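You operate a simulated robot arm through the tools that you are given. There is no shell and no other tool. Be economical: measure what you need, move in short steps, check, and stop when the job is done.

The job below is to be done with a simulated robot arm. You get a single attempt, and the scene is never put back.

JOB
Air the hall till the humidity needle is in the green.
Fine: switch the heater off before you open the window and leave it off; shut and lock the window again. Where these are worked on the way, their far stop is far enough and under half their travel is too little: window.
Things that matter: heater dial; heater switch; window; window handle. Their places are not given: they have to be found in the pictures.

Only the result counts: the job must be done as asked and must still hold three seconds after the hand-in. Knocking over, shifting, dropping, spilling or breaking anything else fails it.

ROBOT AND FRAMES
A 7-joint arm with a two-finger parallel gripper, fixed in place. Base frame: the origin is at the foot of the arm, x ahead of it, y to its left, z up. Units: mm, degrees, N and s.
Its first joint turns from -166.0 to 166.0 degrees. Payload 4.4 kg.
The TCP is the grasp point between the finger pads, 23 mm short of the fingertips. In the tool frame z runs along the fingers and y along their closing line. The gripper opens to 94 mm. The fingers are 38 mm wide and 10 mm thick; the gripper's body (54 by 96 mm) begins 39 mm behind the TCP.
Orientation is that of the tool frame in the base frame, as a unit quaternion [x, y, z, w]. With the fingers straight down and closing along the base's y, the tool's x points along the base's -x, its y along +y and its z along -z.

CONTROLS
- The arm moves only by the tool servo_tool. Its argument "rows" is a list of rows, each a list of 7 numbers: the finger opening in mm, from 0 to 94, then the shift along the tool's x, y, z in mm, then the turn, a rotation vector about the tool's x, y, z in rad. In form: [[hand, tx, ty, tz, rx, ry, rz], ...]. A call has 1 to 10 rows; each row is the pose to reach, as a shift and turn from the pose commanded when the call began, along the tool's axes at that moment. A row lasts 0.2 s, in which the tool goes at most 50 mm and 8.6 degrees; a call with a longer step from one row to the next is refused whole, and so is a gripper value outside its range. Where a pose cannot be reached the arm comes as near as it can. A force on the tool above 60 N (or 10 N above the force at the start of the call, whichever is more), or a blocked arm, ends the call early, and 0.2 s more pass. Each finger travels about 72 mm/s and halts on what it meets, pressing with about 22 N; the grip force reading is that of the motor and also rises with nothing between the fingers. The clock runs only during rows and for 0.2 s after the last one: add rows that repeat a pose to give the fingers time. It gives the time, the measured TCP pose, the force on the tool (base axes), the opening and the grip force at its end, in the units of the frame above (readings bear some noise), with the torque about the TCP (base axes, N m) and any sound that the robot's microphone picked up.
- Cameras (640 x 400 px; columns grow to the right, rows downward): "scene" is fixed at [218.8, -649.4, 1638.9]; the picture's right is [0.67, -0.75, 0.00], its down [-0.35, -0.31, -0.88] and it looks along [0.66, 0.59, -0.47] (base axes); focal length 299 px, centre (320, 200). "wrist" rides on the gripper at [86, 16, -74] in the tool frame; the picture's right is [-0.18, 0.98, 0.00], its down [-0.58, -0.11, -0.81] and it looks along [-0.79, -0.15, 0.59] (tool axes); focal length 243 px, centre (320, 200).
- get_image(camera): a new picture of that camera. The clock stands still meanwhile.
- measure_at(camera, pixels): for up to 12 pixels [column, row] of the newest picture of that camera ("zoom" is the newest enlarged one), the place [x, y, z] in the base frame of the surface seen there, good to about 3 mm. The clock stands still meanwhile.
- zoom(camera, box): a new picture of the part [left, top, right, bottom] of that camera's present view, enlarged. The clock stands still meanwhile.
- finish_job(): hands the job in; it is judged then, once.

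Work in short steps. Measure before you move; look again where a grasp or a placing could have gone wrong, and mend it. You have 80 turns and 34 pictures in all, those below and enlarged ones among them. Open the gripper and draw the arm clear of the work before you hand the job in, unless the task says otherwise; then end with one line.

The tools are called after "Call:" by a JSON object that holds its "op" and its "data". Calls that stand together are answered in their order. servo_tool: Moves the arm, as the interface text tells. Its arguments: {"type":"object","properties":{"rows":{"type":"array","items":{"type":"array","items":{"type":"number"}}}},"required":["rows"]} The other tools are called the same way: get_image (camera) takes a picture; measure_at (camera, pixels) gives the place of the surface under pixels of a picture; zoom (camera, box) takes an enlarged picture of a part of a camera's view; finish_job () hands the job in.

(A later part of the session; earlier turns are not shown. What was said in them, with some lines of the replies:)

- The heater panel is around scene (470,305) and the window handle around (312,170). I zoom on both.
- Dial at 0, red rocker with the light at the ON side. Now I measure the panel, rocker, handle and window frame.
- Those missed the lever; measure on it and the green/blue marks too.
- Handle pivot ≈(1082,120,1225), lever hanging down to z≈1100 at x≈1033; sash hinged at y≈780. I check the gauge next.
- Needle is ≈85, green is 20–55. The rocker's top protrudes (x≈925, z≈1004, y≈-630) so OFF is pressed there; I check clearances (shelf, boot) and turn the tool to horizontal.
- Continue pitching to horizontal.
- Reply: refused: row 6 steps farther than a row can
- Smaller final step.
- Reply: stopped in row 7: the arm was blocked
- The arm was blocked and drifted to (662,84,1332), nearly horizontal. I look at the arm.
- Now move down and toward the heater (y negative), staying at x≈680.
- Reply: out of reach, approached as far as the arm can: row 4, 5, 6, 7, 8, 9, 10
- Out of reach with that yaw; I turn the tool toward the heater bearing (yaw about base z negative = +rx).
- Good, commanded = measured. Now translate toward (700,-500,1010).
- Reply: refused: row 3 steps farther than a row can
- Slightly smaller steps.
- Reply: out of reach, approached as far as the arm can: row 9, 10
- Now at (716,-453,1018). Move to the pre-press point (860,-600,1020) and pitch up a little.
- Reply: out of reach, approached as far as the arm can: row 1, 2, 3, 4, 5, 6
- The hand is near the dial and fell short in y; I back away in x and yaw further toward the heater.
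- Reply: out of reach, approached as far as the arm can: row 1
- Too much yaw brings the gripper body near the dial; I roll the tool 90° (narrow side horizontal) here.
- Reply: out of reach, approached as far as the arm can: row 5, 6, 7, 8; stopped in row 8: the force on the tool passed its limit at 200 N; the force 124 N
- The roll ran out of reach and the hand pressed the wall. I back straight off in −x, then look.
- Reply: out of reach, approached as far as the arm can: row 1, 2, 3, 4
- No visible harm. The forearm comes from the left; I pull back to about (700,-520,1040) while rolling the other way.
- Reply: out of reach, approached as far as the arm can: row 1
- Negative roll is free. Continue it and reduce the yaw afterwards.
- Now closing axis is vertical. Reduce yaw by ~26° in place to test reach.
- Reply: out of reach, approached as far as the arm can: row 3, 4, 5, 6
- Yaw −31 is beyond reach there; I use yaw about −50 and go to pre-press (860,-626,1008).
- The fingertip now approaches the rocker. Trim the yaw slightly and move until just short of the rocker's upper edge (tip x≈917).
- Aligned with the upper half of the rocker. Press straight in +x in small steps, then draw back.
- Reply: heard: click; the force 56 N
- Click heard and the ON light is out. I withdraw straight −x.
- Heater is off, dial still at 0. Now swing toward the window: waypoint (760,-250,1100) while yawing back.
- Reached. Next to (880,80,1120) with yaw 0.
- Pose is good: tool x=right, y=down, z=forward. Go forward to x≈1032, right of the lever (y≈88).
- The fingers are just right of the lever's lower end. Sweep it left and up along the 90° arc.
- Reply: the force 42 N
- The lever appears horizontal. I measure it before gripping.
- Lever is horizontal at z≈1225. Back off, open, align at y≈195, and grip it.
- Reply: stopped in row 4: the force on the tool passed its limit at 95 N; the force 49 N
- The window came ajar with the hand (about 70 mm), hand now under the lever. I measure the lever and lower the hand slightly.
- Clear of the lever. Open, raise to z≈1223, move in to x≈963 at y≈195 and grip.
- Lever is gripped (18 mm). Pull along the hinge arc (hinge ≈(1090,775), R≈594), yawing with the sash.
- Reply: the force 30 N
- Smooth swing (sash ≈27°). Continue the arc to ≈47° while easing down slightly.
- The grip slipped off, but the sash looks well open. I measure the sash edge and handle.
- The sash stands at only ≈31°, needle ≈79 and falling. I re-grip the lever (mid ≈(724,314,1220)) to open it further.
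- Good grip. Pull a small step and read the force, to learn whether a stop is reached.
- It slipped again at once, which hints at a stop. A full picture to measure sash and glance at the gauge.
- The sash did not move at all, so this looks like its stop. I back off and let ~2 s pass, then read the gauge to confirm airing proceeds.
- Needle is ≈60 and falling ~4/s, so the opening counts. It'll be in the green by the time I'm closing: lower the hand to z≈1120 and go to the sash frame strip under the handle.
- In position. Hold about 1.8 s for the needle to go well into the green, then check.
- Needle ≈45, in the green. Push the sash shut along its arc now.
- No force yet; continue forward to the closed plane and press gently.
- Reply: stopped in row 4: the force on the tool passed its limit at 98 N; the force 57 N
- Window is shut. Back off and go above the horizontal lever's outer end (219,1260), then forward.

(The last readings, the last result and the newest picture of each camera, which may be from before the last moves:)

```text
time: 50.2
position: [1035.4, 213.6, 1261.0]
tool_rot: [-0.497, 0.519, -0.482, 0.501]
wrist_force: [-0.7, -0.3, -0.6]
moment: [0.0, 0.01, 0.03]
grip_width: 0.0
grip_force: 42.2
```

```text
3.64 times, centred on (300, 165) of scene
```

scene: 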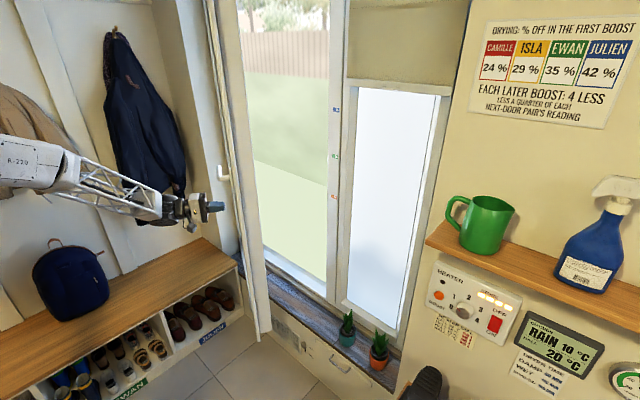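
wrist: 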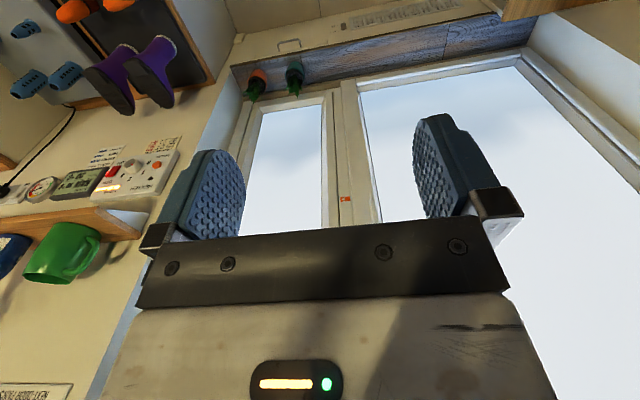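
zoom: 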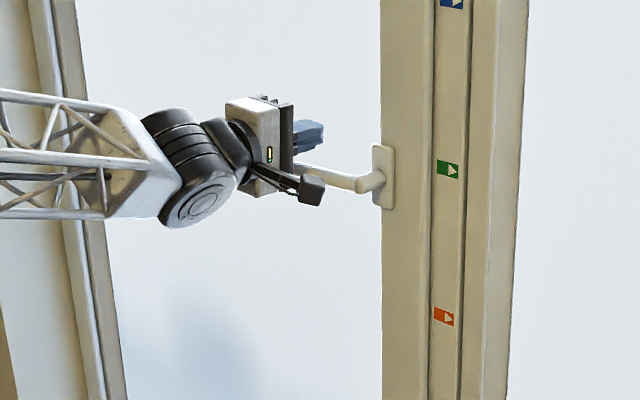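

Window remains shut, fingers above the lever. Sweep it down along the arc to the vertical.

Call:
{"op": "servo_tool", "data": {"rows": [[0, -5, 18, 0, 0, 0, 0], [0, -7, 39, 0, 0, 0, 0], [0, -3, 61, 1, 0, 0, 0], [0, 6, 83, 2, 0, 0, 0], [0, 21, 102, 2, 0, 0, 0], [0, 42, 117, 2, 0, 0, 0], [0, 57, 126, 2, 0, 0, 0], [0, 66, 127, 2, 0, 0, 0], [0, 66, 127, 2, 0, 0, 0]]}}

Call:
{"op": "zoom", "data": {"camera": "scene", "box": [230, 110, 370, 220]}}

Call:
{"op": "measure_at", "data": {"camera": "zoom", "pixels": [[358, 185], [356, 210], [354, 240], [352, 270], [350, 290], [410, 200], [410, 330]]}}

```text
time: 52.2
position: [1033.3, 157.1, 1131.2]
tool_rot: [-0.497, 0.519, -0.482, 0.501]
wrist_force: [-1.4, 37.5, 0.8]
moment: [-0.21, -0.02, 0.21]
grip_width: 0.0
grip_force: 42.6
```

```text
3.64 times, centred on (300, 165) of scene
```

zoom: 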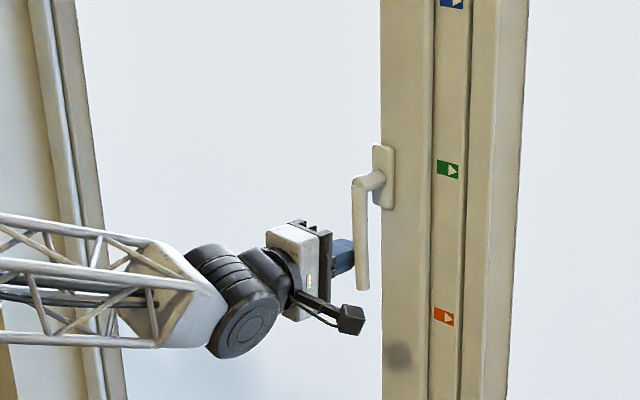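

```text
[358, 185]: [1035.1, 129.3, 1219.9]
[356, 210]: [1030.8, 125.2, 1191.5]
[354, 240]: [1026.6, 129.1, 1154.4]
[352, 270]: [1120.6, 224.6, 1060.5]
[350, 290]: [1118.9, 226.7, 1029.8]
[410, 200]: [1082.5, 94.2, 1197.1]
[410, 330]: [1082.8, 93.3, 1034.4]
```

Lever is vertical and against its stop (37 N). Ease left, withdraw and open the gripper clear, then check the gauge.

Call:
{"op": "servo_tool", "data": {"rows": [[0, -12, 0, 0, 0, 0, 0], [0, -15, 0, -40, 0, 0, 0], [0, -15, 0, -88, 0, 0, 0], [20, -15, 0, -136, 0, 0, 0], [60, -15, 0, -180, 0, 0, 0], [90, -15, 0, -200, 0, 0, 0], [90, -15, 0, -200, 0, 0, 0]]}}

Call:
{"op": "zoom", "data": {"camera": "scene", "box": [590, 350, 640, 400]}}

Call:
{"op": "get_image", "data": {"camera": "scene"}}

```text
time: 53.8
position: [831.9, 167.0, 1138.9]
tool_rot: [-0.496, 0.52, -0.482, 0.501]
wrist_force: [-0.2, -0.5, -0.5]
moment: [0.01, 0.01, 0.0]
grip_width: 89.6
grip_force: 0.1
```

```text
8.00 times, centred on (615, 375) of scene
```

zoom: 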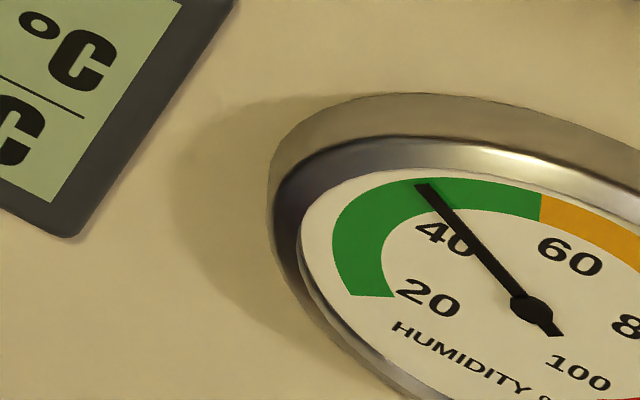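

```text
0 pictures are left
```

scene: 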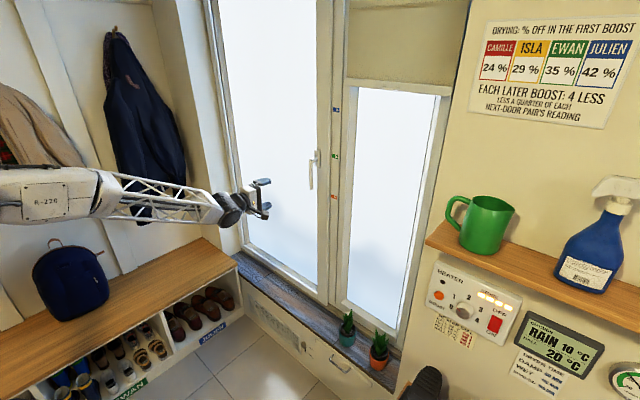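

Needle ≈41 in the green, window shut with its handle down, heater off, gripper open and clear. Handing in.

Call:
{"op": "finish_job", "data": {}}

```text
The job is handed in.
```

I aired the hall until the humidity needle read about 41, in the green. The heater was switched off before the window was opened and is still off. The window is shut again with its handle turned down to its stop.
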